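You operate a simulated robot arm through the tools that you are given. There is no shell and no other tool.

You run a simulated robot arm. Do the job below in one go: nothing can be reset, and whatever is moved stays where it is left.

Task
Crimp both top corners of the filter in the crimper.
Fine: one clip each; it ends in the nest, the slide drawn back.

Only the result counts: the job must be done as asked and must still hold three seconds after the hand-in. Knocking over, shifting, dropping, spilling or breaking anything else fails it.

Robot
A 6-joint arm with a two-finger parallel gripper, fixed in place. Base frame: the origin is on the floor under the middle of its stand, x ahead of it, y to its left, z up; the work surface is at about z = 0.9. Readings come in m, degrees, newtons and seconds.
With the tool pointing down near the work surface it reaches from about 0.24 to 0.64 m from the base axis. Its first joint turns from -66.0 to 66.0 degrees. Payload 2.7 kg.
The TCP is the grasp point between the finger pads, 0.023 m short of the fingertips. In the tool frame z runs along the fingers and y along their closing line. The gripper opens to 0.094 m. The fingers are 0.038 m wide and 0.01 m thick; the gripper's body (0.054 by 0.096 m) begins 0.039 m behind the TCP.
Orientation is that of the tool frame in the base frame, as a unit quaternion [x, y, z, w]. With the fingers straight down and closing along the base's y, the tool's x points along the base's -x, its y along +y and its z along -z.

Tools
- The arm moves only by the tool jog_arm. Its argument "series" is a list of rows, each a list of 6 numbers: the shift along the tool's x, y, z in units of 500 mm (1.0 is 500 mm), then the turn, a rotation vector about the tool's x, y, z in units of 90 degrees (1.0 is 90 degrees). In form: [[tx, ty, tz, wx, wy, wz], ...]. A call has 1 to 20 rows; each row is the pose to reach, as a shift and turn from the pose commanded when the call began, along the tool's axes at that moment. "hand" is the finger opening in m, from 0 to 0.094, set as the call begins (left out, the last holds). A call with a number of a shift or a turn outside -1 to 1 is refused whole. A row lasts 0.2 s, in which the tool goes at most 0.05 m and 8.6 degrees; a call with a longer step from one row to the next is refused whole, and so is a gripper value outside its range. A pose out of reach is approached as far as the arm can. The call stops where the force on the tool passes 40 N (or 10 N more than at its start, if that is more) or the arm is blocked; 0.2 s more then pass. Each finger travels about 0.045 m/s and halts on what it meets, pressing with about 31 N; the grip force reading is that of the motor and also rises with nothing between the fingers. The clock runs only during rows and for 0.2 s after the last one: add rows that repeat a pose to give the fingers time. The reply holds the time, the measured pose of the TCP, the force on the tool along the base axes, the opening and the grip force, in the units named above and with some noise, with the torque about the TCP (base axes, N m) and any sound that the robot's microphone picked up, and new pictures: "views" is both (left out), scene, wrist or none.
- Cameras (640 x 400 px; columns grow to the right, rows downward): "scene" is fixed at [0.0874, -0.4418, 1.4105]; the picture's right is [0.65, -0.76, 0.00], its down [-0.39, -0.33, -0.86] and it looks along [0.65, 0.56, -0.51] (base axes); focal length 272 px, centre (320, 200). "wrist" rides on the gripper at [0.087, 0.016, -0.075] in the tool frame; the picture's right is [-0.18, 0.98, 0.00], its down [-0.58, -0.11, -0.81] and it looks along [-0.79, -0.15, 0.59] (tool axes); focal length 243 px, centre (320, 200). There is no depth. A picture from a camera that has moved, and an enlarged one, comes with that camera's place and axes in the base frame and with its lens.
- enlarge(camera, box): a new picture of the part [left, top, right, bottom] of that camera's present view, enlarged. It takes no simulated time.
- close_job(): hands the job in; it is judged then, once.

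Nothing tells you positions but the pictures and the camera data. Unless the task says otherwise, let go and move clear before handing in.

The tools are called after "Call:" by a JSON object that holds its "op" and its "data". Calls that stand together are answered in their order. jog_arm: Moves the arm, as the interface text tells. Its arguments: {"type":"object","properties":{"series":{"type":"array"},"hand":{"type":"number"},"views":{"type":"string","enum":["both","scene","wrist","none"]}},"required":["series"]} The other tools are called the same way: enlarge (camera, box) takes an enlarged picture of a part of a camera's view; close_job () hands the job in.

At the start:

```text
time_s: 0.0
eef_pos: [0.3693, 0.0073, 1.2924]
orientation: [-0.001, 1.0, 0.001, 0.002]
contact_force: [-0.2, -0.2, 0.2]
torque: [0.0, 0.04, 0.01]
finger_gap: 0.0942
grip_force: 0.0
```

scene: 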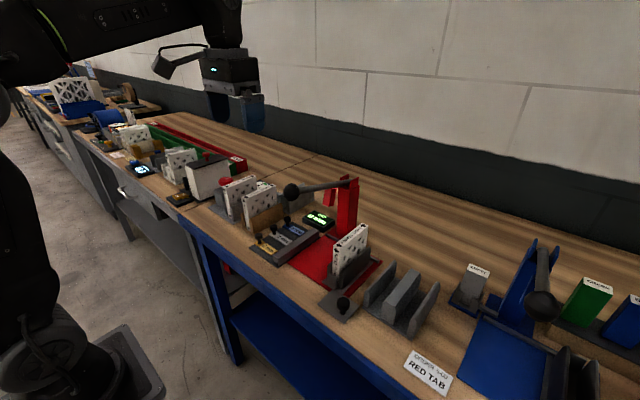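
wrist: 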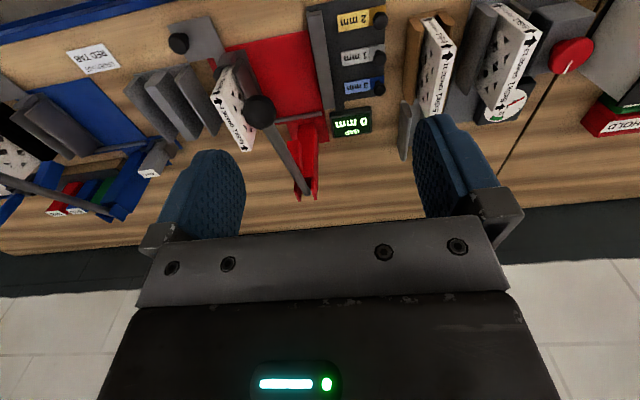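

I see a workbench with a red crimper holding a filter, a gap selector panel, and several other filters and stations. I'll look closer at both views before moving anything.

Call:
{"op": "enlarge", "data": {"camera": "scene", "box": [220, 160, 460, 330]}}

Call:
{"op": "enlarge", "data": {"camera": "wrist", "box": [100, 0, 420, 200]}}

Call:
{"op": "enlarge", "data": {"camera": "scene", "box": [400, 220, 640, 400]}}

Call:
{"op": "enlarge", "data": {"camera": "scene", "box": [80, 100, 300, 240]}}

```text
2.35 times, centred on (340, 245) of scene
camera zoom: at [0.0874, -0.4418, 1.4105], right [0.65, -0.76, 0.0], down [-0.39, -0.33, -0.86], along [0.65, 0.56, -0.51], focal length 641 px, centre (273, 94)
```

zoom: 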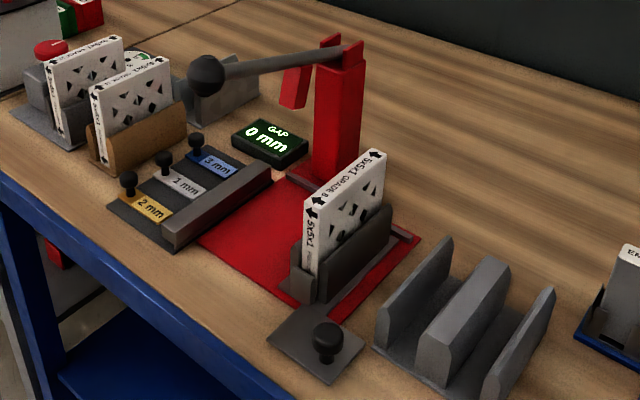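

```text
2.00 times, centred on (260, 100) of wrist
camera zoom: at [0.2825, 0.0224, 1.3665], right [0.18, 0.98, 0.0], down [0.58, -0.11, 0.81], along [0.79, -0.15, -0.59], focal length 485 px, centre (440, 400)
```

zoom: 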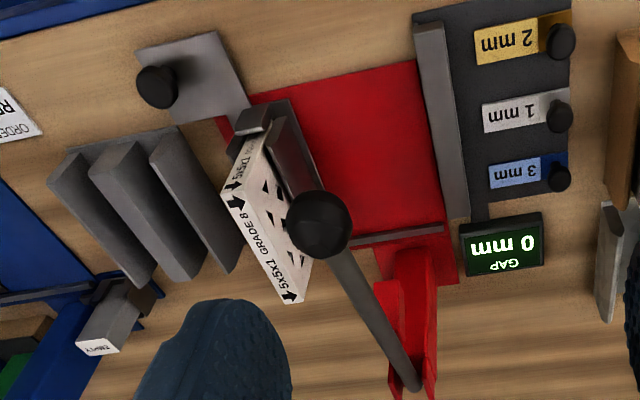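

```text
2.22 times, centred on (520, 310) of scene
camera zoom: at [0.0874, -0.4418, 1.4105], right [0.65, -0.76, 0.0], down [-0.39, -0.33, -0.86], along [0.65, 0.56, -0.51], focal length 605 px, centre (-124, -44)
```

zoom: 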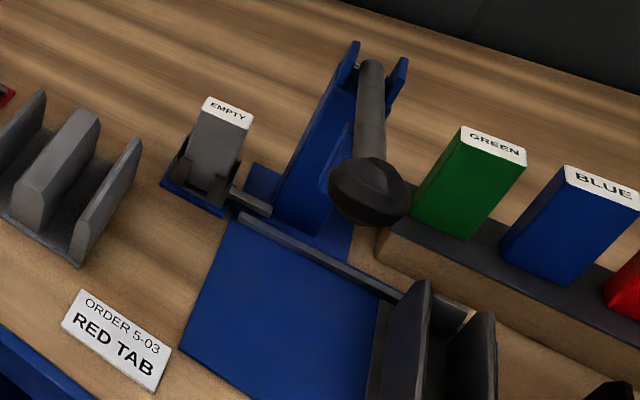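

```text
2.86 times, centred on (190, 170) of scene
camera zoom: at [0.0874, -0.4418, 1.4105], right [0.65, -0.76, 0.0], down [-0.39, -0.33, -0.86], along [0.65, 0.56, -0.51], focal length 778 px, centre (691, 286)
```

zoom: 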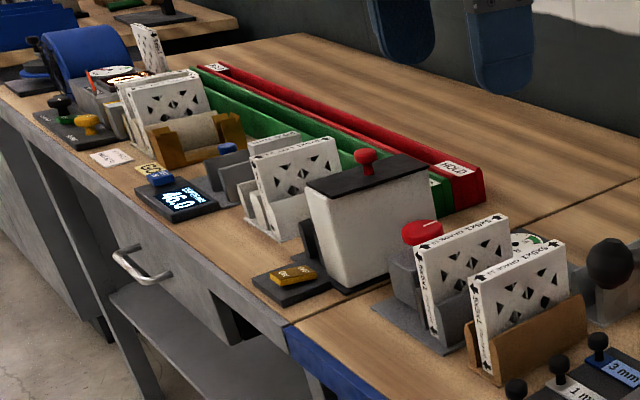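

The red crimper is near (0.5, -0.12), with its lever ball near (0.42, -0.07, 1.13), the filter in a nest at y about -0.17, and the slide knob near (0.40, -0.23, 0.94). I'll zoom in more to understand the mechanism.

Call:
{"op": "enlarge", "data": {"camera": "scene", "box": [270, 165, 400, 247]}}

Call:
{"op": "enlarge", "data": {"camera": "scene", "box": [240, 200, 400, 330]}}

Call:
{"op": "enlarge", "data": {"camera": "wrist", "box": [190, 50, 350, 200]}}

Call:
{"op": "enlarge", "data": {"camera": "wrist", "box": [300, 0, 460, 150]}}

```text
4.88 times, centred on (335, 206) of scene
camera zoom: at [0.0874, -0.4418, 1.4105], right [0.65, -0.76, 0.0], down [-0.39, -0.33, -0.86], along [0.65, 0.56, -0.51], focal length 1329 px, centre (247, 171)
```

zoom: 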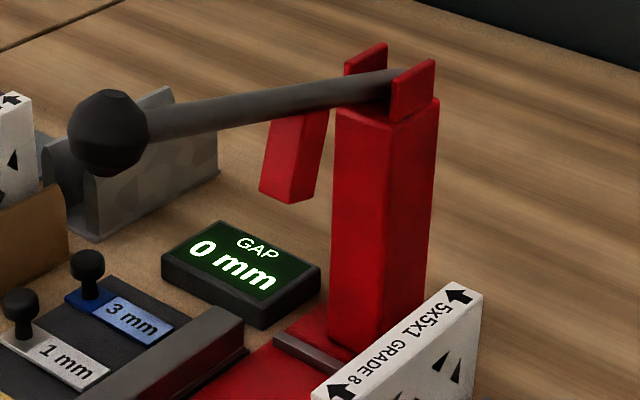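

```text
3.08 times, centred on (320, 265) of scene
camera zoom: at [0.0874, -0.4418, 1.4105], right [0.65, -0.76, 0.0], down [-0.39, -0.33, -0.86], along [0.65, 0.56, -0.51], focal length 838 px, centre (320, 0)
```

zoom: 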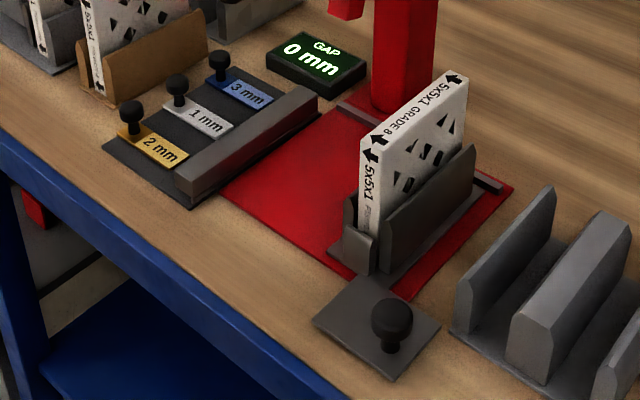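

```text
2.67 times, centred on (270, 125) of wrist
camera zoom: at [0.2825, 0.0224, 1.3665], right [0.18, 0.98, 0.0], down [0.58, -0.11, 0.81], along [0.79, -0.15, -0.59], focal length 647 px, centre (453, 400)
```

zoom: 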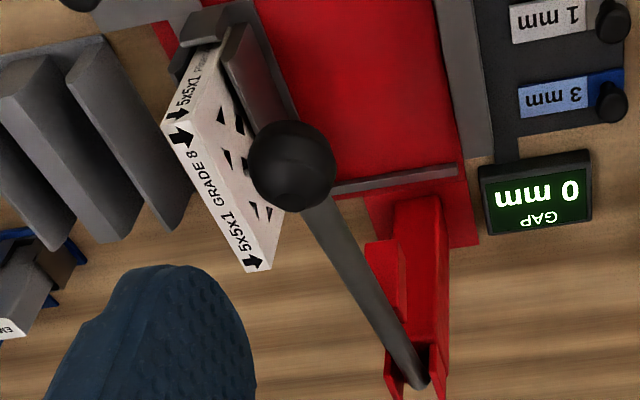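

```text
2.67 times, centred on (380, 75) of wrist
camera zoom: at [0.2825, 0.0224, 1.3665], right [0.18, 0.98, 0.0], down [0.58, -0.11, 0.81], along [0.79, -0.15, -0.59], focal length 647 px, centre (160, 533)
```

zoom: 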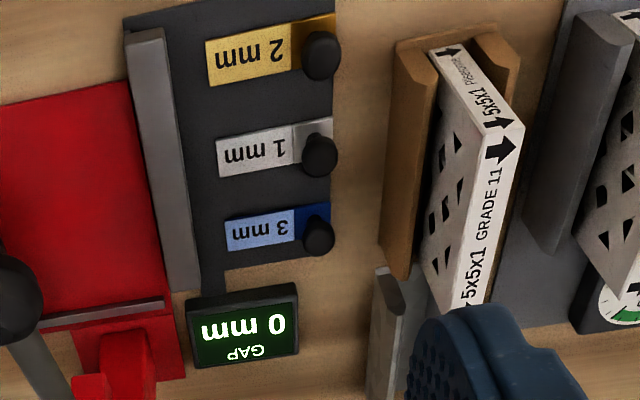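

The crimp head hangs near (0.54, -0.07, 1.05) and the nest seems to slide along +y to bring the filter's far top corner under it. I'll bring the wrist camera closer for a better view, staying clear above everything.

Call:
{"op": "jog_arm", "data": {"series": [[0.028, -0.04, 0.036, 0, 0, 0], [0.056, -0.08, 0.072, 0, 0, 0], [0.084, -0.12, 0.108, 0, 0, 0], [0.112, -0.16, 0.144, 0, 0, 0], [0.14, -0.2, 0.18, 0, 0, 0], [0.14, -0.2, 0.18, 0, 0, 0]], "views": "both"}}

```text
time_s: 1.4
eef_pos: [0.2998, -0.0935, 1.2004]
orientation: [-0.001, 1.0, 0.001, 0.001]
contact_force: [0.4, -0.2, 0.1]
torque: [0.02, -0.04, -0.02]
finger_gap: 0.094
grip_force: 0.1
camera wrist: at [0.2121, -0.0773, 1.2756], right [0.18, 0.98, 0.0], down [0.58, -0.11, 0.81], along [0.79, -0.15, -0.59], focal length 243 px, centre (320, 200)
```

scene: 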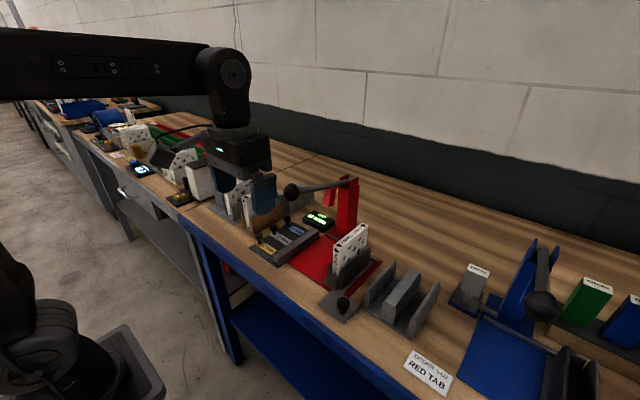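
wrist: 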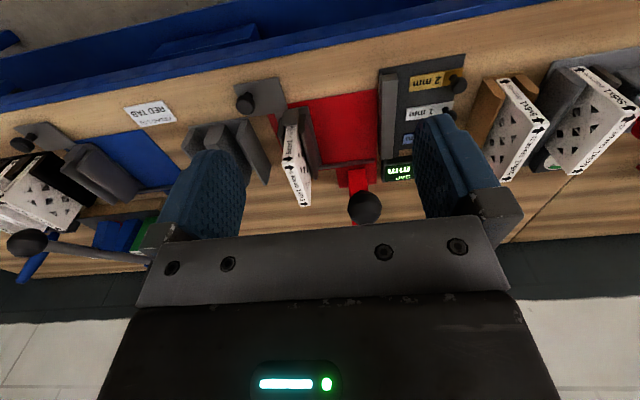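

The wrist view now shows the crimper between the fingers from closer. I'll enlarge it to read the labels and see the nest, the slide and the head.

Call:
{"op": "enlarge", "data": {"camera": "wrist", "box": [220, 60, 420, 220]}}

Call:
{"op": "enlarge", "data": {"camera": "wrist", "box": [260, 110, 340, 210]}}

Call:
{"op": "enlarge", "data": {"camera": "wrist", "box": [360, 50, 480, 190]}}

```text
2.50 times, centred on (320, 140) of wrist
camera zoom: at [0.2121, -0.0773, 1.2756], right [0.18, 0.98, 0.0], down [0.58, -0.11, 0.81], along [0.79, -0.15, -0.59], focal length 606 px, centre (320, 350)
```

zoom: 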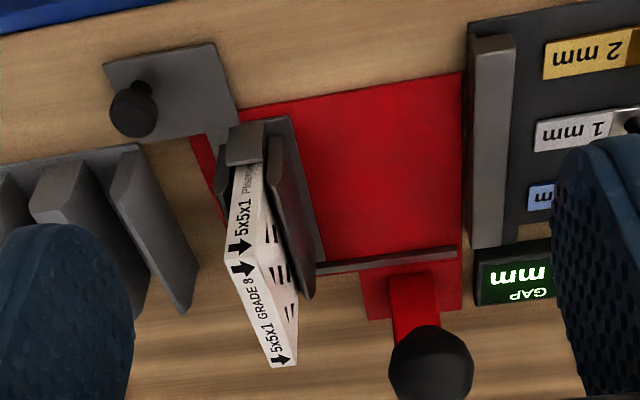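

```text
4.00 times, centred on (300, 160) of wrist
camera zoom: at [0.2121, -0.0773, 1.2756], right [0.18, 0.98, 0.0], down [0.58, -0.11, 0.81], along [0.79, -0.15, -0.59], focal length 970 px, centre (400, 360)
```

zoom: 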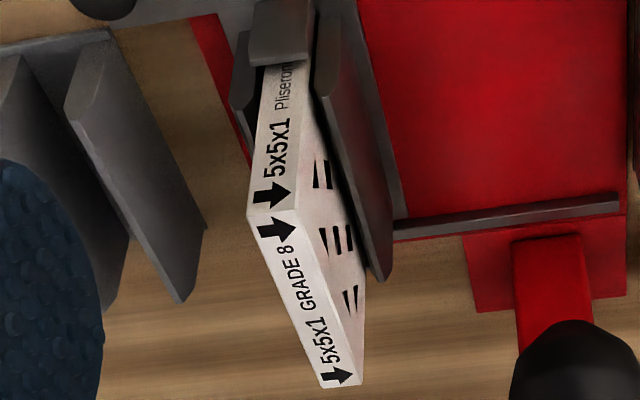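

```text
2.86 times, centred on (420, 120) of wrist
camera zoom: at [0.2121, -0.0773, 1.2756], right [0.18, 0.98, 0.0], down [0.58, -0.11, 0.81], along [0.79, -0.15, -0.59], focal length 693 px, centre (34, 429)
```

zoom: 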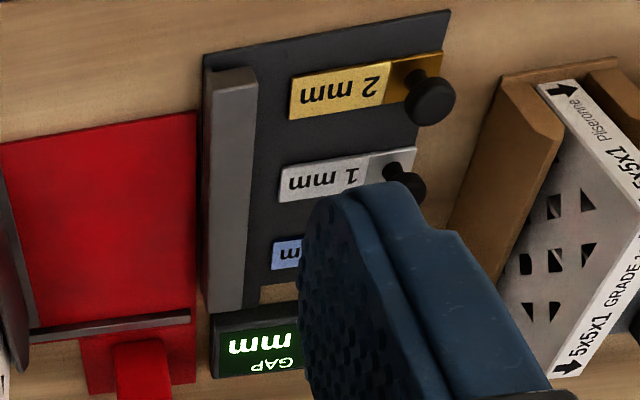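

The nest holds the filter between two walls with a stop block at its near end, and the head is over the far corner line, so the filter will have to be turned end for end between crimps. I'll test in free air whether the wrist can turn 180 degrees.

Call:
{"op": "jog_arm", "data": {"series": [[0, 0, 0, 0, 0, 0.0909], [0, 0, 0, 0, 0, 0.1818], [0, 0, 0, 0, 0, 0.2727], [0, 0, 0, 0, 0, 0.3636], [0, 0, 0, 0, 0, 0.4545], [0, 0, 0, 0, 0, 0.5454], [0, 0, 0, 0, 0, 0.6363], [0, 0, 0, 0, 0, 0.7272], [0, 0, 0, 0, 0, 0.8181], [0, 0, 0, 0, 0, 0.909], [0, 0, 0, 0, 0, 1.0], [0, 0, 0, 0, 0, 1.0]], "views": "both"}}

```text
time_s: 4.0
eef_pos: [0.3005, -0.0928, 1.2011]
orientation: [0.706, 0.708, 0.002, 0.001]
contact_force: [-0.2, -0.2, 0.2]
torque: [-0.01, 0.01, -0.01]
finger_gap: 0.0937
grip_force: 0.2
camera wrist: at [0.3157, -0.0072, 1.2765], right [0.98, -0.18, 0.0], down [-0.11, -0.58, 0.81], along [-0.15, -0.79, -0.59], focal length 243 px, centre (320, 200)
```

scene: 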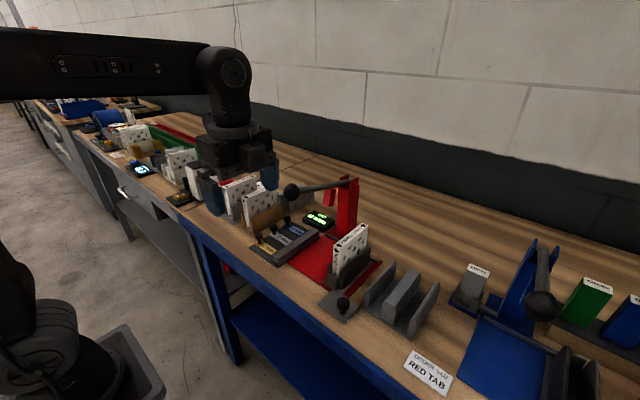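
wrist: 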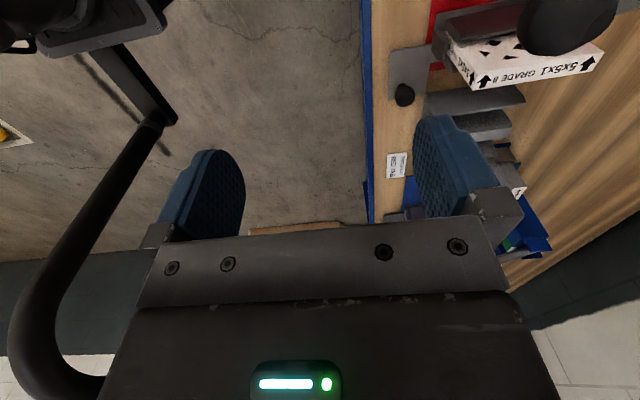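

The wrist turned 90 degrees freely. I'll go on to 180 degrees in the same direction to check the range.

Call:
{"op": "jog_arm", "data": {"series": [[0, 0, 0, 0, 0, 0.0909], [0, 0, 0, 0, 0, 0.1818], [0, 0, 0, 0, 0, 0.2727], [0, 0, 0, 0, 0, 0.3636], [0, 0, 0, 0, 0, 0.4545], [0, 0, 0, 0, 0, 0.5454], [0, 0, 0, 0, 0, 0.6363], [0, 0, 0, 0, 0, 0.7272], [0, 0, 0, 0, 0, 0.8181], [0, 0, 0, 0, 0, 0.909], [0, 0, 0, 0, 0, 1.0], [0, 0, 0, 0, 0, 1.0]], "views": "both"}}

```text
time_s: 6.6
eef_pos: [0.3018, -0.0939, 1.2015]
orientation: [1.0, 0.0, 0.001, -0.001]
contact_force: [0.5, 0.1, 0.3]
torque: [-0.01, 0.0, 0.02]
finger_gap: 0.0942
grip_force: 0.0
camera wrist: at [0.3864, -0.1098, 1.277], right [-0.18, -0.98, 0.0], down [-0.58, 0.11, 0.81], along [-0.79, 0.15, -0.59], focal length 243 px, centre (320, 200)
```

scene: 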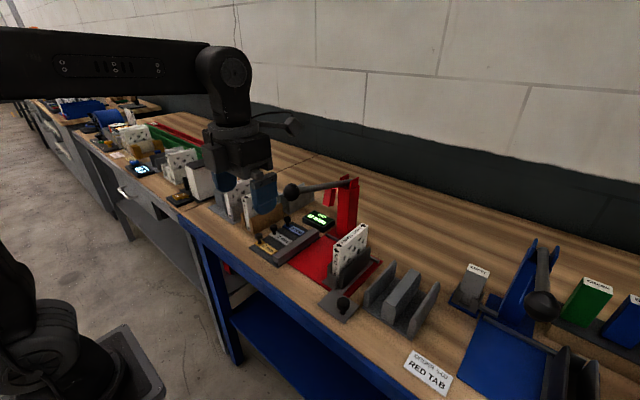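
wrist: 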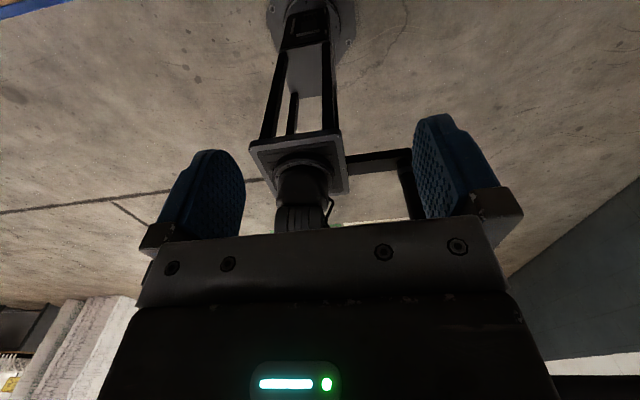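

The full 180-degree turn is reachable. I'll turn back to 90 degrees while moving to the +y side of the crimper so that the wrist camera sees the head and nest from the side.

Call:
{"op": "jog_arm", "data": {"series": [[0.03, -0.03, -0.006, 0, 0, -0.0909], [0.06, -0.06, -0.012, 0, 0, -0.1818], [0.09, -0.09, -0.018, 0, 0, -0.2727], [0.12, -0.12, -0.024, 0, 0, -0.3636], [0.15, -0.15, -0.03, 0, 0, -0.4545], [0.18, -0.18, -0.036, 0, 0, -0.5454], [0.21, -0.21, -0.042, 0, 0, -0.6363], [0.24, -0.24, -0.048, 0, 0, -0.7272], [0.27, -0.27, -0.054, 0, 0, -0.8181], [0.3, -0.3, -0.06, 0, 0, -0.909], [0.32, -0.34, -0.06, 0, 0, -1.0], [0.32, -0.34, -0.06, 0, 0, -1.0]], "views": "wrist"}}

```text
time_s: 9.2
eef_pos: [0.4595, 0.0763, 1.2339]
orientation: [0.706, 0.708, 0.0, 0.0]
contact_force: [-0.6, -0.1, 0.2]
torque: [-0.01, -0.01, -0.01]
finger_gap: 0.094
grip_force: 0.1
camera wrist: at [0.4744, 0.1628, 1.308], right [0.98, -0.18, 0.0], down [-0.11, -0.58, 0.81], along [-0.14, -0.79, -0.59], focal length 243 px, centre (320, 200)
```

wrist: 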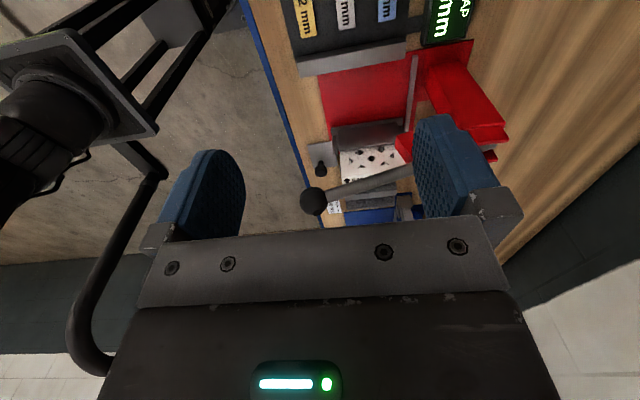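

Call:
{"op": "enlarge", "data": {"camera": "wrist", "box": [270, 0, 510, 220]}}

Call:
{"op": "enlarge", "data": {"camera": "wrist", "box": [300, 90, 430, 220]}}

```text
1.82 times, centred on (390, 110) of wrist
camera zoom: at [0.4744, 0.1628, 1.308], right [0.98, -0.18, 0.0], down [-0.11, -0.58, 0.81], along [-0.14, -0.79, -0.59], focal length 441 px, centre (193, 364)
```

zoom: 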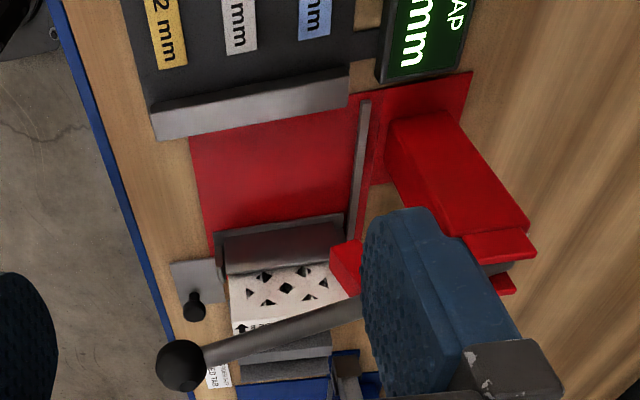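

```text
3.08 times, centred on (365, 155) of wrist
camera zoom: at [0.4744, 0.1628, 1.308], right [0.98, -0.18, 0.0], down [-0.11, -0.58, 0.81], along [-0.14, -0.79, -0.59], focal length 746 px, centre (182, 338)
```

zoom: 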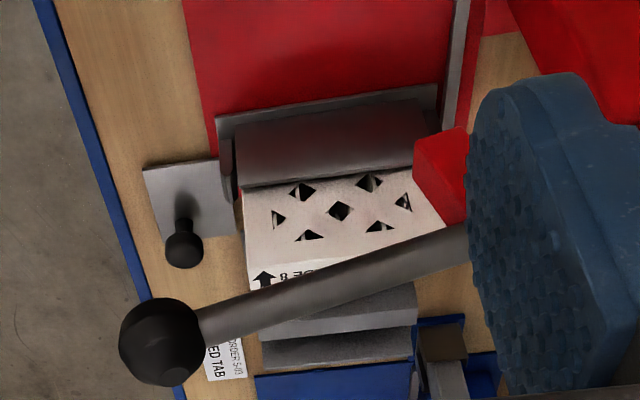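

The nest base plate's edge is near y = -0.137 and the fence's face is near y = -0.03, so pushing the slide to the fence should put the filter under the head. I'll return to the upright yaw and move the camera to look at the knob and the near end of the nest.

Call:
{"op": "jog_arm", "data": {"series": [[-0.05, -0.029, 0, 0, 0, -0.0909], [-0.1, -0.058, 0, 0, 0, -0.1818], [-0.15, -0.087, 0, 0, 0, -0.2727], [-0.2, -0.116, 0, 0, 0, -0.3636], [-0.25, -0.145, 0, 0, 0, -0.4545], [-0.3, -0.174, 0, 0, 0, -0.5454], [-0.35, -0.203, 0, 0, 0, -0.6363], [-0.4, -0.232, 0, 0, 0, -0.7272], [-0.45, -0.261, 0, 0, 0, -0.8181], [-0.5, -0.29, 0, 0, 0, -0.909], [-0.552, -0.32, 0, 0, 0, -1.0], [-0.552, -0.32, 0.085, 0, 0, -1.0], [-0.552, -0.32, 0.17, 0, 0, -1.0], [-0.552, -0.32, 0.17, 0, 0, -1.0]], "views": "wrist"}}

```text
time_s: 12.2
eef_pos: [0.2996, -0.198, 1.147]
orientation: [0.0, 1.0, 0.0, 0.001]
contact_force: [-0.3, -0.1, -0.1]
torque: [-0.01, 0.03, 0.0]
finger_gap: 0.0938
grip_force: 0.0
camera wrist: at [0.2125, -0.1823, 1.2205], right [0.18, 0.98, 0.0], down [0.58, -0.11, 0.81], along [0.79, -0.15, -0.59], focal length 243 px, centre (320, 200)
```

wrist: 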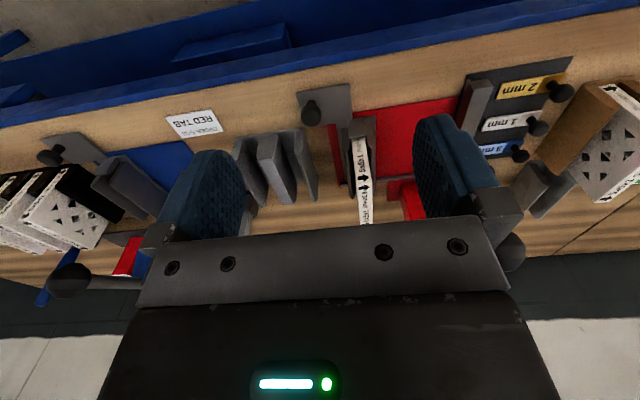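

Call:
{"op": "enlarge", "data": {"camera": "wrist", "box": [270, 70, 430, 230]}}

Call:
{"op": "enlarge", "data": {"camera": "wrist", "box": [290, 75, 390, 155]}}

```text
2.50 times, centred on (350, 150) of wrist
camera zoom: at [0.2125, -0.1823, 1.2205], right [0.18, 0.98, 0.0], down [0.58, -0.11, 0.81], along [0.79, -0.15, -0.59], focal length 606 px, centre (245, 325)
```

zoom: 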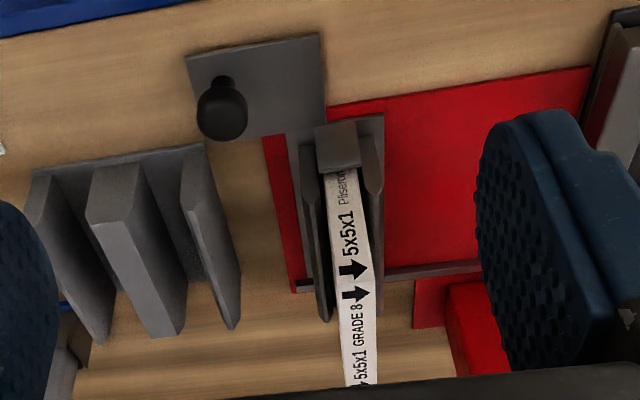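

```text
5.00 times, centred on (340, 115) of wrist
camera zoom: at [0.2125, -0.1823, 1.2205], right [0.18, 0.98, 0.0], down [0.58, -0.11, 0.81], along [0.79, -0.15, -0.59], focal length 1213 px, centre (220, 625)
```

zoom: 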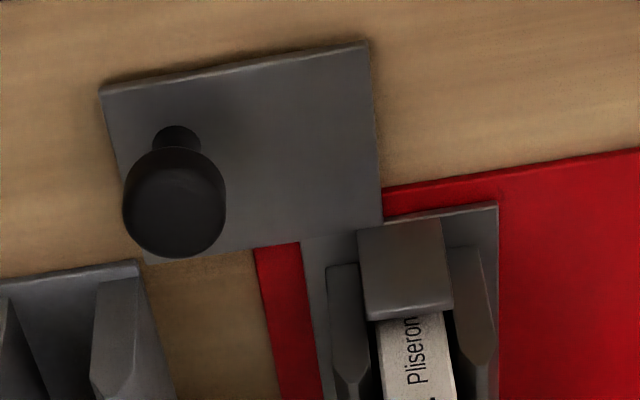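

The knob is a ball of about 27 mm at (0.400, -0.230, 0.936), attached to the nest's base plate. At the end of its stroke an upright gripper would come near the lever ball, so I'll grasp the knob with the tool tilted 30 degrees back toward the robot; first I move to a pre-grasp pose.

Call:
{"op": "jog_arm", "data": {"series": [[-0.016, -0.0128, 0.03, 0, -0.0667, 0], [-0.032, -0.0256, 0.07, 0, -0.1333, 0], [-0.048, -0.0384, 0.11, 0, -0.2, 0], [-0.064, -0.0512, 0.15, 0, -0.2667, 0], [-0.08, -0.064, 0.194, 0, -0.3333, 0], [-0.08, -0.064, 0.194, 0, -0.3333, 0]], "hand": 0.05, "views": "both"}}

```text
time_s: 13.6
eef_pos: [0.3415, -0.2324, 1.0502]
orientation: [0.0, 0.965, 0.0, 0.261]
contact_force: [0.0, -0.8, 0.6]
torque: [-0.04, 0.01, -0.01]
finger_gap: 0.0498
grip_force: 0.0
camera wrist: at [0.228, -0.2162, 1.0705], right [0.16, 0.98, 0.09], down [0.1, -0.11, 0.99], along [0.98, -0.15, -0.11], focal length 243 px, centre (320, 200)
```

scene: 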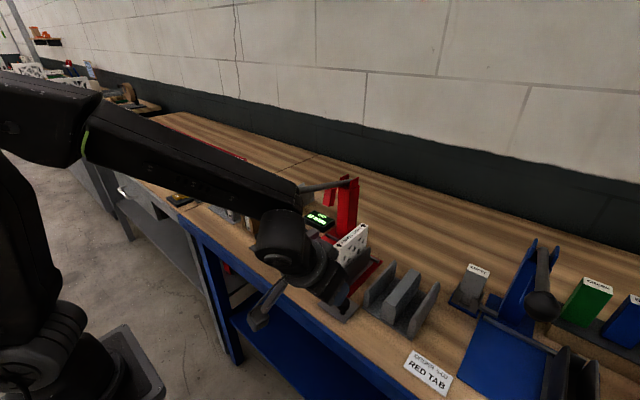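
wrist: 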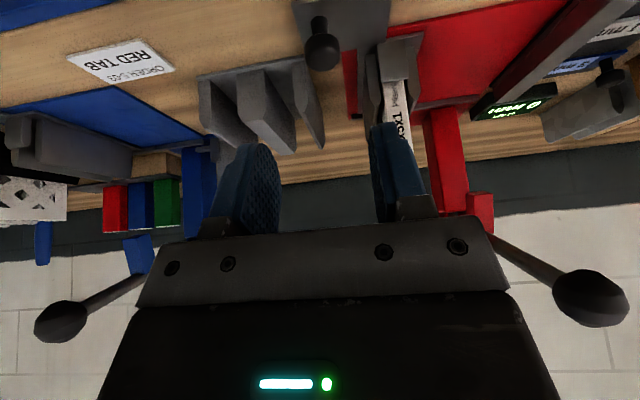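

I'm at the pre-grasp pose and the knob sits as computed, straight ahead along the fingers. I'll advance 0.12 m along the tool axis with the fingers open at 50 mm.

Call:
{"op": "jog_arm", "data": {"series": [[0, 0, 0.05, 0, 0, 0], [0, 0, 0.1, 0, 0, 0], [0, 0, 0.14, 0, 0, 0], [0, 0, 0.18, 0, 0, 0], [0, 0, 0.2, 0, 0, 0], [0, 0, 0.22, 0, 0, 0], [0, 0, 0.235, 0, 0, 0], [0, 0, 0.235, 0, 0, 0]], "views": "both"}}

```text
time_s: 15.4
eef_pos: [0.3999, -0.2314, 0.9471]
orientation: [0.0, 0.966, 0.001, 0.26]
contact_force: [0.5, 0.4, 0.1]
torque: [0.03, 0.0, 0.03]
finger_gap: 0.0503
grip_force: 0.1
camera wrist: at [0.2873, -0.2148, 0.9684], right [0.16, 0.98, 0.09], down [0.1, -0.11, 0.99], along [0.98, -0.15, -0.11], focal length 243 px, centre (320, 200)
```

scene: 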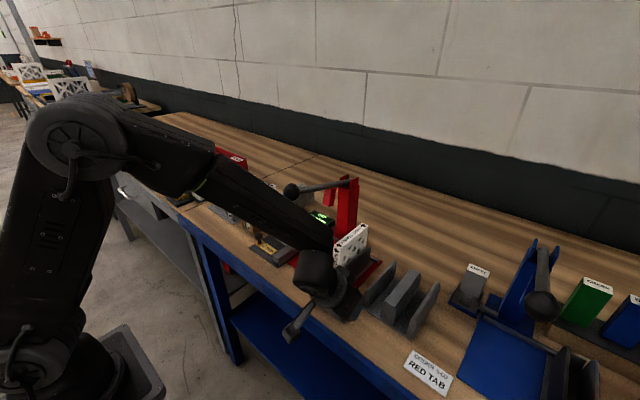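
wrist: 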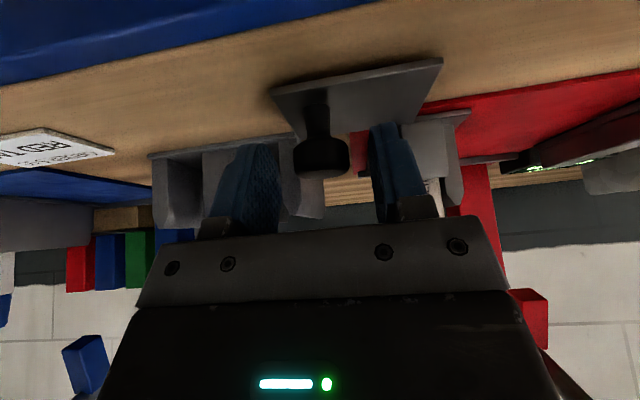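

The knob sits centred between the fingers. I'll close on it in place.

Call:
{"op": "jog_arm", "data": {"series": [[0, 0, 0, 0, 0, 0], [0, 0, 0, 0, 0, 0], [0, 0, 0, 0, 0, 0], [0, 0, 0, 0, 0, 0], [0, 0, 0, 0, 0, 0]], "hand": 0.018, "views": "wrist"}}

```text
time_s: 16.6
eef_pos: [0.4012, -0.2295, 0.9465]
orientation: [0.0, 0.966, 0.002, 0.259]
contact_force: [2.3, 8.2, 1.1]
torque: [0.2, -0.03, 0.06]
finger_gap: 0.027
grip_force: 45.1
camera wrist: at [0.2872, -0.2142, 0.9685], right [0.16, 0.98, 0.1], down [0.1, -0.11, 0.99], along [0.98, -0.15, -0.12], focal length 243 px, centre (320, 200)
```

wrist: 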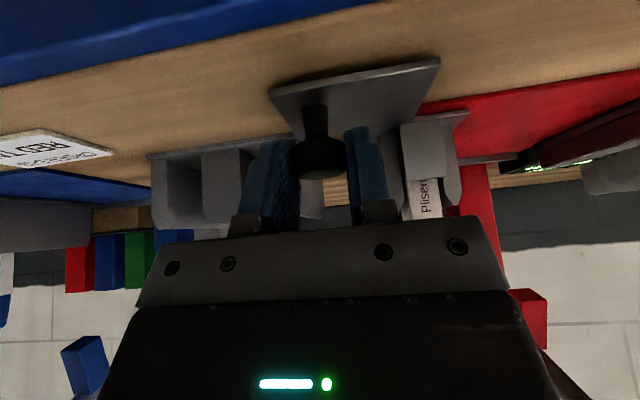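

The knob is gripped (27 mm). I'll push the slide toward +y, first just 30 mm, watching the force.

Call:
{"op": "jog_arm", "data": {"series": [[0, 0.01, 0, 0, 0, 0], [0, 0.02, 0, 0, 0, 0], [0, 0.03, 0, 0, 0, 0], [0, 0.04, 0, 0, 0, 0], [0, 0.05, 0, 0, 0, 0], [0, 0.06, 0, 0, 0, 0]], "views": "both"}}

```text
time_s: 18.0
eef_pos: [0.4, -0.2006, 0.9486]
orientation: [0.0, 0.966, 0.001, 0.259]
contact_force: [24.4, -0.8, -26.8]
torque: [0.02, -0.47, -0.02]
finger_gap: 0.0269
grip_force: 44.9
camera wrist: at [0.2871, -0.1845, 0.9687], right [0.16, 0.98, 0.1], down [0.1, -0.11, 0.99], along [0.98, -0.15, -0.12], focal length 243 px, centre (320, 200)
```

scene: 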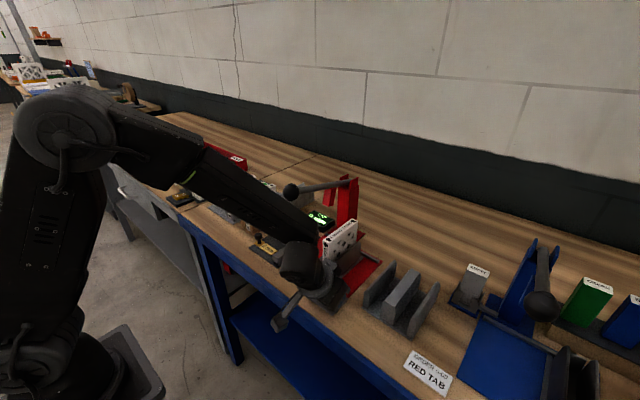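
wrist: 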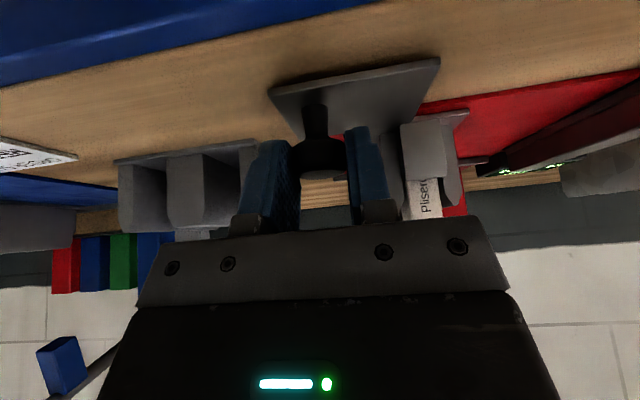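

The slide moves along y, but the tight grip builds side forces of about 36 N from slight misalignment. I'll loosen the fingers to about 33 mm so they only push in y, and continue.

Call:
{"op": "jog_arm", "data": {"series": [[0, 0, 0, 0, 0, 0], [0, 0, 0, 0, 0, 0], [0, 0.012, 0, 0, 0, 0], [0, 0.024, 0, 0, 0, 0], [0, 0.036, 0, 0, 0, 0], [0, 0.048, 0, 0, 0, 0], [0, 0.06, 0, 0, 0, 0]], "hand": 0.033, "views": "both"}}

```text
time_s: 19.6
eef_pos: [0.4007, -0.1707, 0.9481]
orientation: [-0.001, 0.966, 0.001, 0.26]
contact_force: [-0.4, -1.9, -0.8]
torque: [0.01, -0.01, 0.02]
finger_gap: 0.0335
grip_force: 0.8
camera wrist: at [0.2864, -0.1545, 0.9693], right [0.16, 0.98, 0.09], down [0.1, -0.11, 0.99], along [0.98, -0.15, -0.11], focal length 243 px, centre (320, 200)
```

scene: 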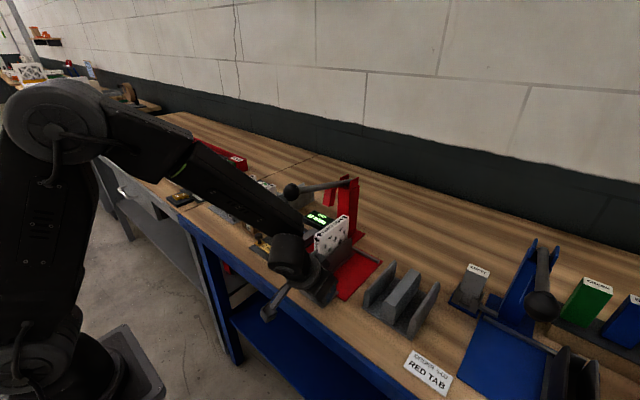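
wrist: 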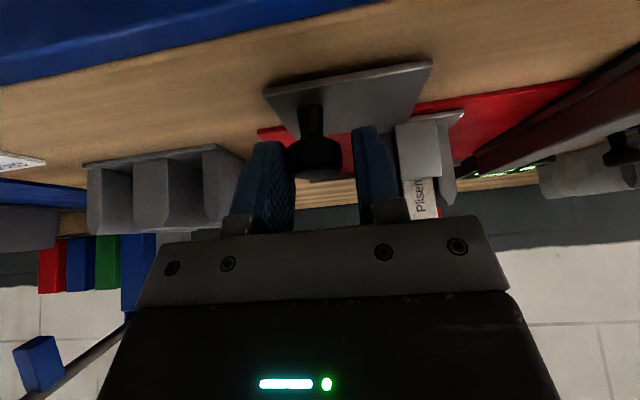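

The slide now moves with only 2 N. I'll keep pushing toward the fence in small steps.

Call:
{"op": "jog_arm", "data": {"series": [[0, 0.01, 0, 0, 0, 0], [0, 0.02, 0, 0, 0, 0], [0, 0.03, 0, 0, 0, 0], [0, 0.04, 0, 0, 0, 0], [0, 0.05, 0, 0, 0, 0], [0, 0.06, 0, 0, 0, 0]], "views": "both"}}

```text
time_s: 21.0
eef_pos: [0.3993, -0.1415, 0.9483]
orientation: [-0.001, 0.966, 0.001, 0.26]
contact_force: [0.8, -1.4, 0.8]
torque: [-0.02, -0.01, -0.04]
finger_gap: 0.0336
grip_force: 0.9
camera wrist: at [0.287, -0.124, 0.9694], right [0.16, 0.98, 0.09], down [0.1, -0.11, 0.99], along [0.98, -0.15, -0.11], focal length 243 px, centre (320, 200)
```

scene: 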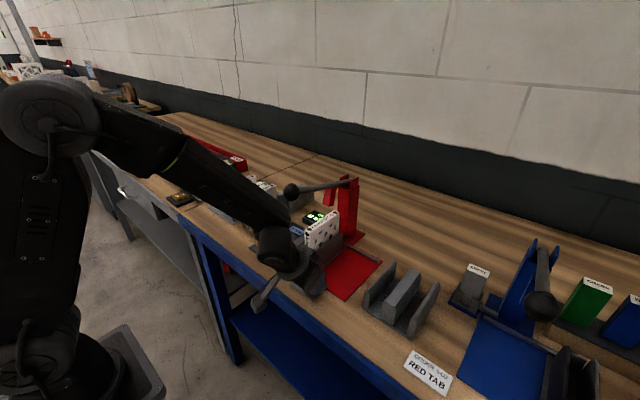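
wrist: 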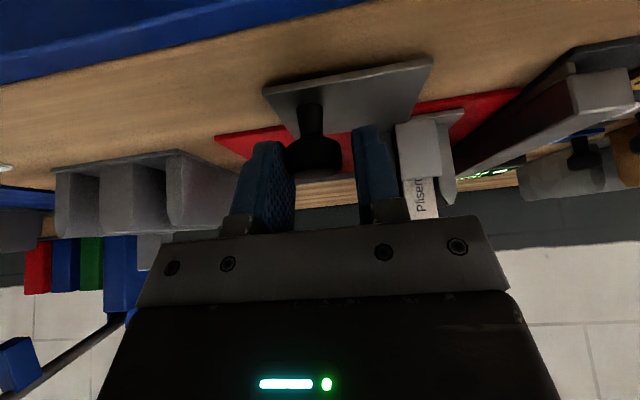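

Call:
{"op": "enlarge", "data": {"camera": "scene", "box": [260, 160, 400, 260]}}

Call:
{"op": "enlarge", "data": {"camera": "wrist", "box": [360, 40, 560, 230]}}

```text
4.00 times, centred on (330, 210) of scene
camera zoom: at [0.0874, -0.4419, 1.4105], right [0.65, -0.76, 0.0], down [-0.39, -0.33, -0.86], along [0.65, 0.56, -0.51], focal length 1090 px, centre (280, 160)
```

zoom: 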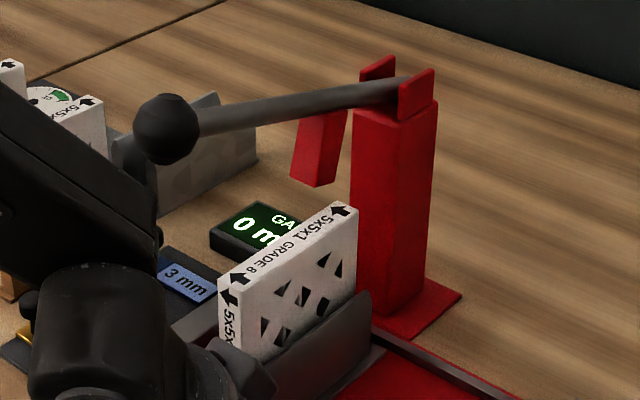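

```text
2.11 times, centred on (460, 135) of wrist
camera zoom: at [0.287, -0.124, 0.9694], right [0.16, 0.98, 0.09], down [0.1, -0.11, 0.99], along [0.98, -0.15, -0.11], focal length 511 px, centre (25, 337)
```

zoom: 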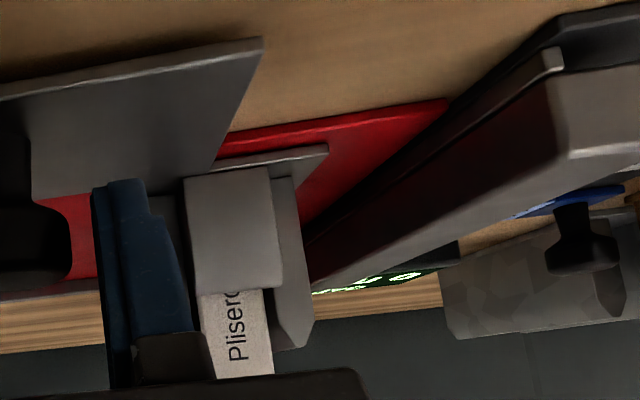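

The nest plate is now about 15 mm from the fence. I'll inch forward until the force shows contact.

Call:
{"op": "jog_arm", "data": {"series": [[0, 0.006, 0, 0, 0, 0], [0, 0.012, 0, 0, 0, 0], [0, 0.018, 0, 0, 0, 0], [0, 0.022, 0, 0, 0, 0], [0, 0.026, 0, 0, 0, 0], [0, 0.026, 0, 0, 0, 0]], "views": "both"}}

```text
time_s: 22.4
eef_pos: [0.3991, -0.1274, 0.9492]
orientation: [-0.001, 0.966, 0.002, 0.26]
contact_force: [-0.2, -0.5, -0.1]
torque: [-0.01, -0.03, -0.01]
finger_gap: 0.0334
grip_force: 0.5
camera wrist: at [0.286, -0.112, 0.9694], right [0.16, 0.98, 0.09], down [0.1, -0.11, 0.99], along [0.98, -0.15, -0.11], focal length 243 px, centre (320, 200)
```

scene: 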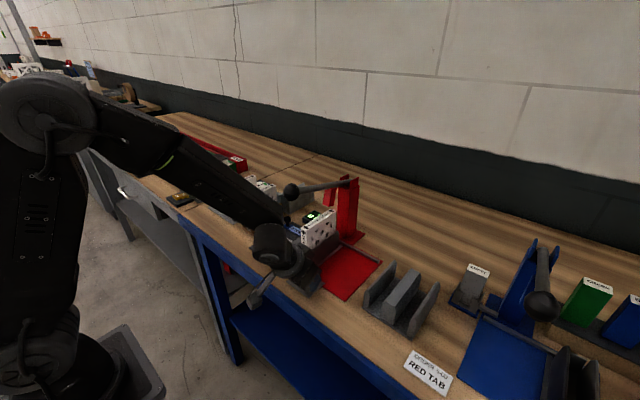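
wrist: 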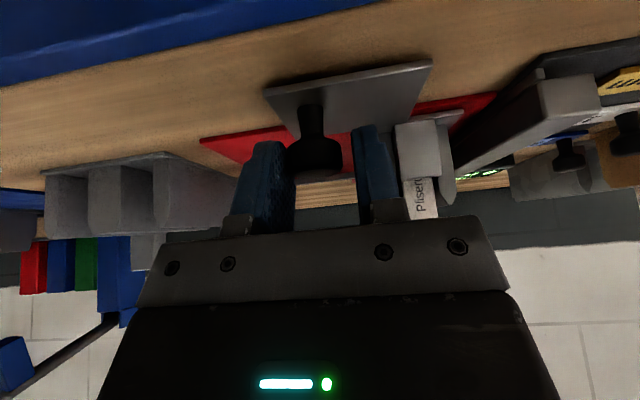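

No contact with the fence yet. I'll continue with 2 mm steps.

Call:
{"op": "jog_arm", "data": {"series": [[0, 0.004, 0, 0, 0, 0], [0, 0.008, 0, 0, 0, 0], [0, 0.012, 0, 0, 0, 0], [0, 0.016, 0, 0, 0, 0], [0, 0.02, 0, 0, 0, 0], [0, 0.02, 0, 0, 0, 0]], "views": "both"}}

```text
time_s: 23.8
eef_pos: [0.3993, -0.1199, 0.9492]
orientation: [0.001, 0.966, 0.0, 0.26]
contact_force: [-4.5, -29.6, -2.1]
torque: [-0.48, 0.19, -0.3]
finger_gap: 0.046
grip_force: 14.5
camera wrist: at [0.2864, -0.1035, 0.9692], right [0.16, 0.98, 0.09], down [0.1, -0.11, 0.99], along [0.98, -0.15, -0.11], focal length 243 px, centre (320, 200)
```

scene: 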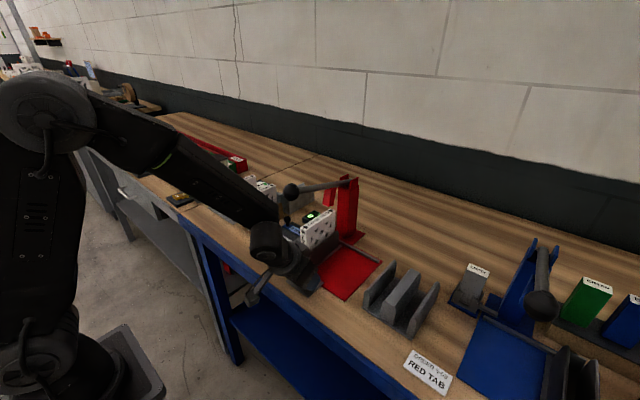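
wrist: 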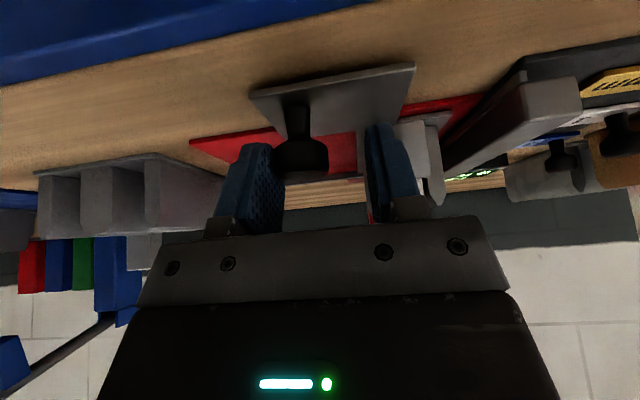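

The slide hit its stop with 30 N, having travelled about 100 mm. I'll back off a few millimetres to relieve the force and check the alignment.

Call:
{"op": "jog_arm", "data": {"series": [[0, -0.008, 0, 0, 0, 0], [0, -0.012, 0, 0, 0, 0], [0, -0.012, 0, 0, 0, 0]], "hand": 0.046, "views": "wrist"}}

Call:
{"op": "enlarge", "data": {"camera": "scene", "box": [270, 160, 390, 250]}}

```text
time_s: 24.6
eef_pos: [0.4004, -0.1245, 0.9479]
orientation: [-0.001, 0.966, 0.002, 0.259]
contact_force: [-0.5, -0.6, 0.1]
torque: [-0.03, 0.0, 0.02]
finger_gap: 0.0463
grip_force: 0.1
camera wrist: at [0.287, -0.1077, 0.9691], right [0.16, 0.98, 0.09], down [0.1, -0.11, 0.99], along [0.98, -0.15, -0.11], focal length 243 px, centre (320, 200)
```

wrist: 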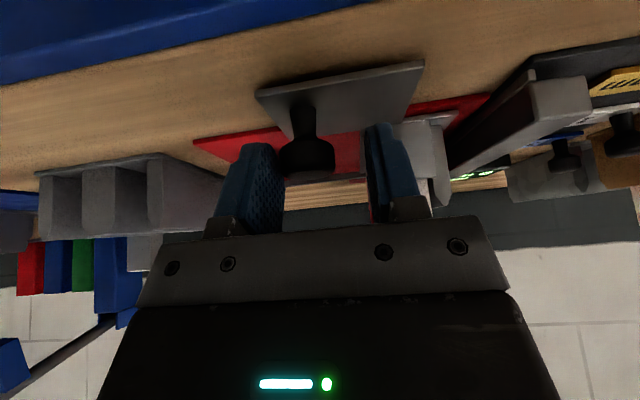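

```text
4.44 times, centred on (330, 205) of scene
camera zoom: at [0.0874, -0.4418, 1.4105], right [0.65, -0.76, 0.0], down [-0.39, -0.33, -0.86], along [0.65, 0.56, -0.51], focal length 1211 px, centre (276, 178)
```

zoom: 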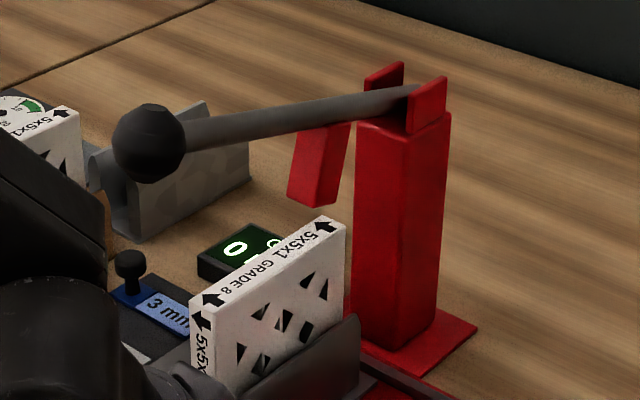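

The head hangs just above the filter's far top corner. I'll check the gap between the nest and the fence closely.

Call:
{"op": "enlarge", "data": {"camera": "wrist", "box": [360, 60, 560, 230]}}

```text
2.35 times, centred on (460, 145) of wrist
camera zoom: at [0.287, -0.1077, 0.9691], right [0.16, 0.98, 0.09], down [0.1, -0.11, 0.99], along [0.98, -0.15, -0.11], focal length 571 px, centre (-9, 329)
```

zoom: 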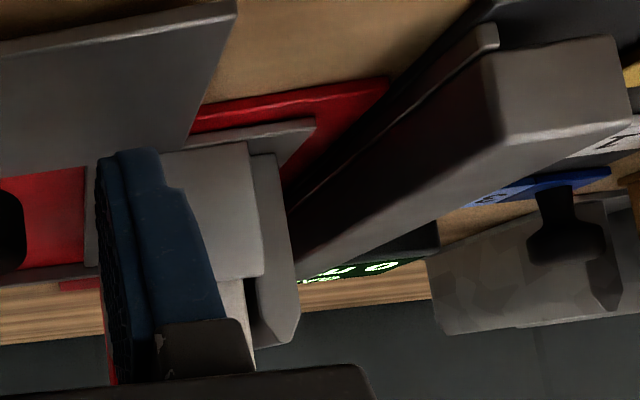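

The slide is at its stop with the knob at y = -0.130, which puts the filter's middle at y = -0.072, right under the head. I'll retreat along the tool axis, straighten the tool up and rise above the lever ball's height.

Call:
{"op": "jog_arm", "data": {"series": [[0, 0, -0.06, 0, 0, 0], [0, 0, -0.12, 0, 0, 0], [0, 0, -0.18, 0, 0, 0], [0, 0, -0.24, 0, 0, 0], [-0.0284, 0.012, -0.309, 0, 0.0833, 0], [-0.0567, 0.0245, -0.378, 0, 0.1667, 0], [-0.085, 0.037, -0.447, 0, 0.25, 0], [-0.1134, 0.049, -0.5164, 0, 0.3333, 0], [-0.1134, 0.049, -0.5164, 0, 0.3333, 0]], "hand": 0.046, "views": "both"}}

```text
time_s: 26.6
eef_pos: [0.3185, -0.0983, 1.2009]
orientation: [0.0, 1.0, 0.001, 0.0]
contact_force: [0.7, -0.2, -0.3]
torque: [-0.02, 0.0, 0.04]
finger_gap: 0.0461
grip_force: 0.0
camera wrist: at [0.2311, -0.0826, 1.275], right [0.18, 0.98, 0.0], down [0.58, -0.11, 0.81], along [0.79, -0.15, -0.59], focal length 243 px, centre (320, 200)
```

scene: 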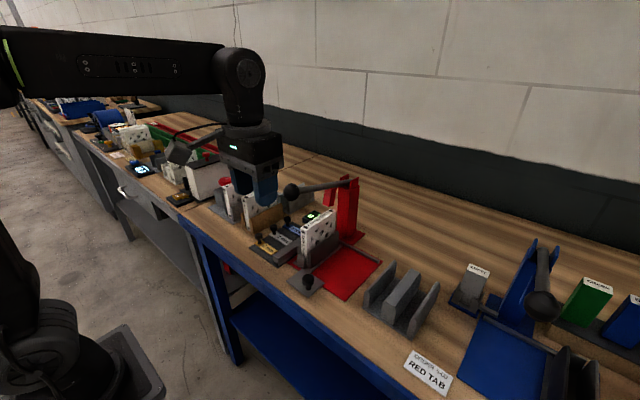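
wrist: 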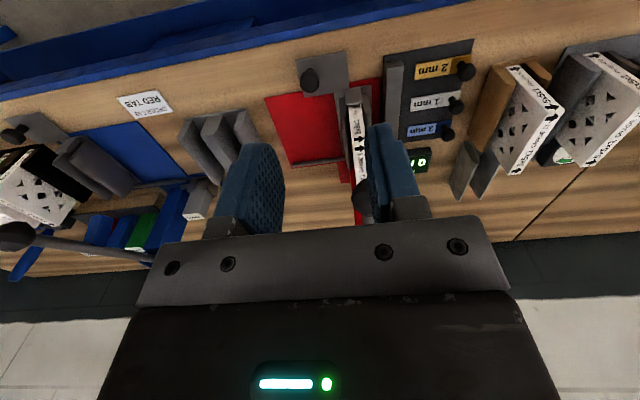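

The slide stays in place and the ball's refined position is (0.424, -0.071, 1.132) with a diameter of about 35 mm. I'll move over it with the fingers at 70 mm.

Call:
{"op": "jog_arm", "data": {"series": [[0, 0, -0.02, 0, 0, 0], [-0.07, 0.018, -0.02, 0, 0, 0], [-0.14, 0.036, -0.02, 0, 0, 0], [-0.211, 0.055, -0.02, 0, 0, 0], [-0.211, 0.055, -0.02, 0, 0, 0]], "hand": 0.07, "views": "both"}}

```text
time_s: 27.8
eef_pos: [0.4232, -0.072, 1.2131]
orientation: [-0.001, 1.0, 0.001, 0.0]
contact_force: [-0.8, 0.3, 0.2]
torque: [0.05, 0.0, -0.01]
finger_gap: 0.0701
grip_force: 0.1
camera wrist: at [0.3363, -0.0563, 1.287], right [0.18, 0.98, 0.0], down [0.58, -0.11, 0.81], along [0.79, -0.15, -0.59], focal length 243 px, centre (320, 200)
```

scene: 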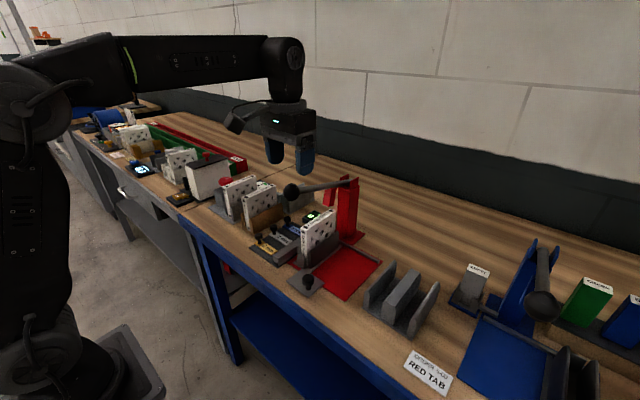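
wrist: 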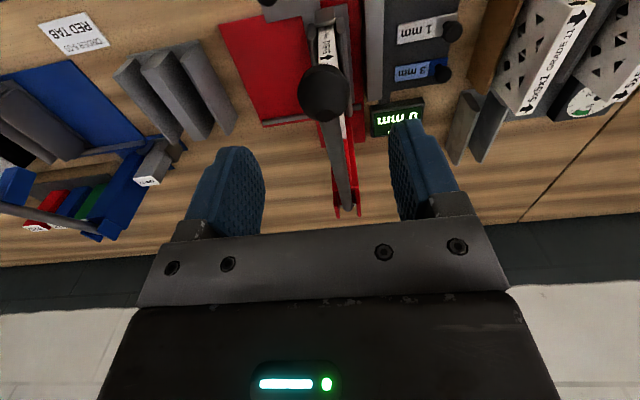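

The ball is directly below the gripper's centre. I'll descend 78 mm to straddle it.

Call:
{"op": "jog_arm", "data": {"series": [[0, 0, 0.05, 0, 0, 0], [0, 0, 0.09, 0, 0, 0], [0, 0, 0.12, 0, 0, 0], [0, 0, 0.14, 0, 0, 0], [0, 0, 0.156, 0, 0, 0], [0, 0, 0.156, 0, 0, 0]], "views": "both"}}

```text
time_s: 29.2
eef_pos: [0.4262, -0.0728, 1.1328]
orientation: [-0.001, 1.0, 0.001, 0.001]
contact_force: [0.2, 0.4, 0.5]
torque: [0.01, -0.05, 0.02]
finger_gap: 0.07
grip_force: 0.1
camera wrist: at [0.3374, -0.0566, 1.2065], right [0.18, 0.98, 0.0], down [0.58, -0.11, 0.81], along [0.79, -0.15, -0.59], focal length 243 px, centre (320, 200)
```

scene: 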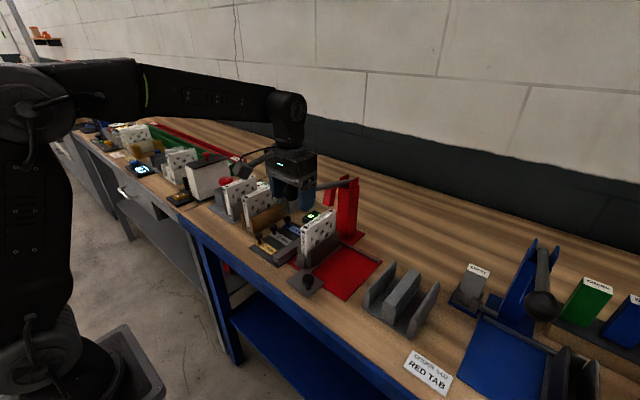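
wrist: 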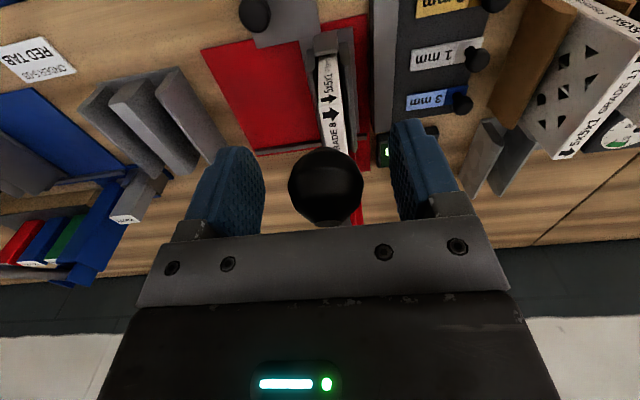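

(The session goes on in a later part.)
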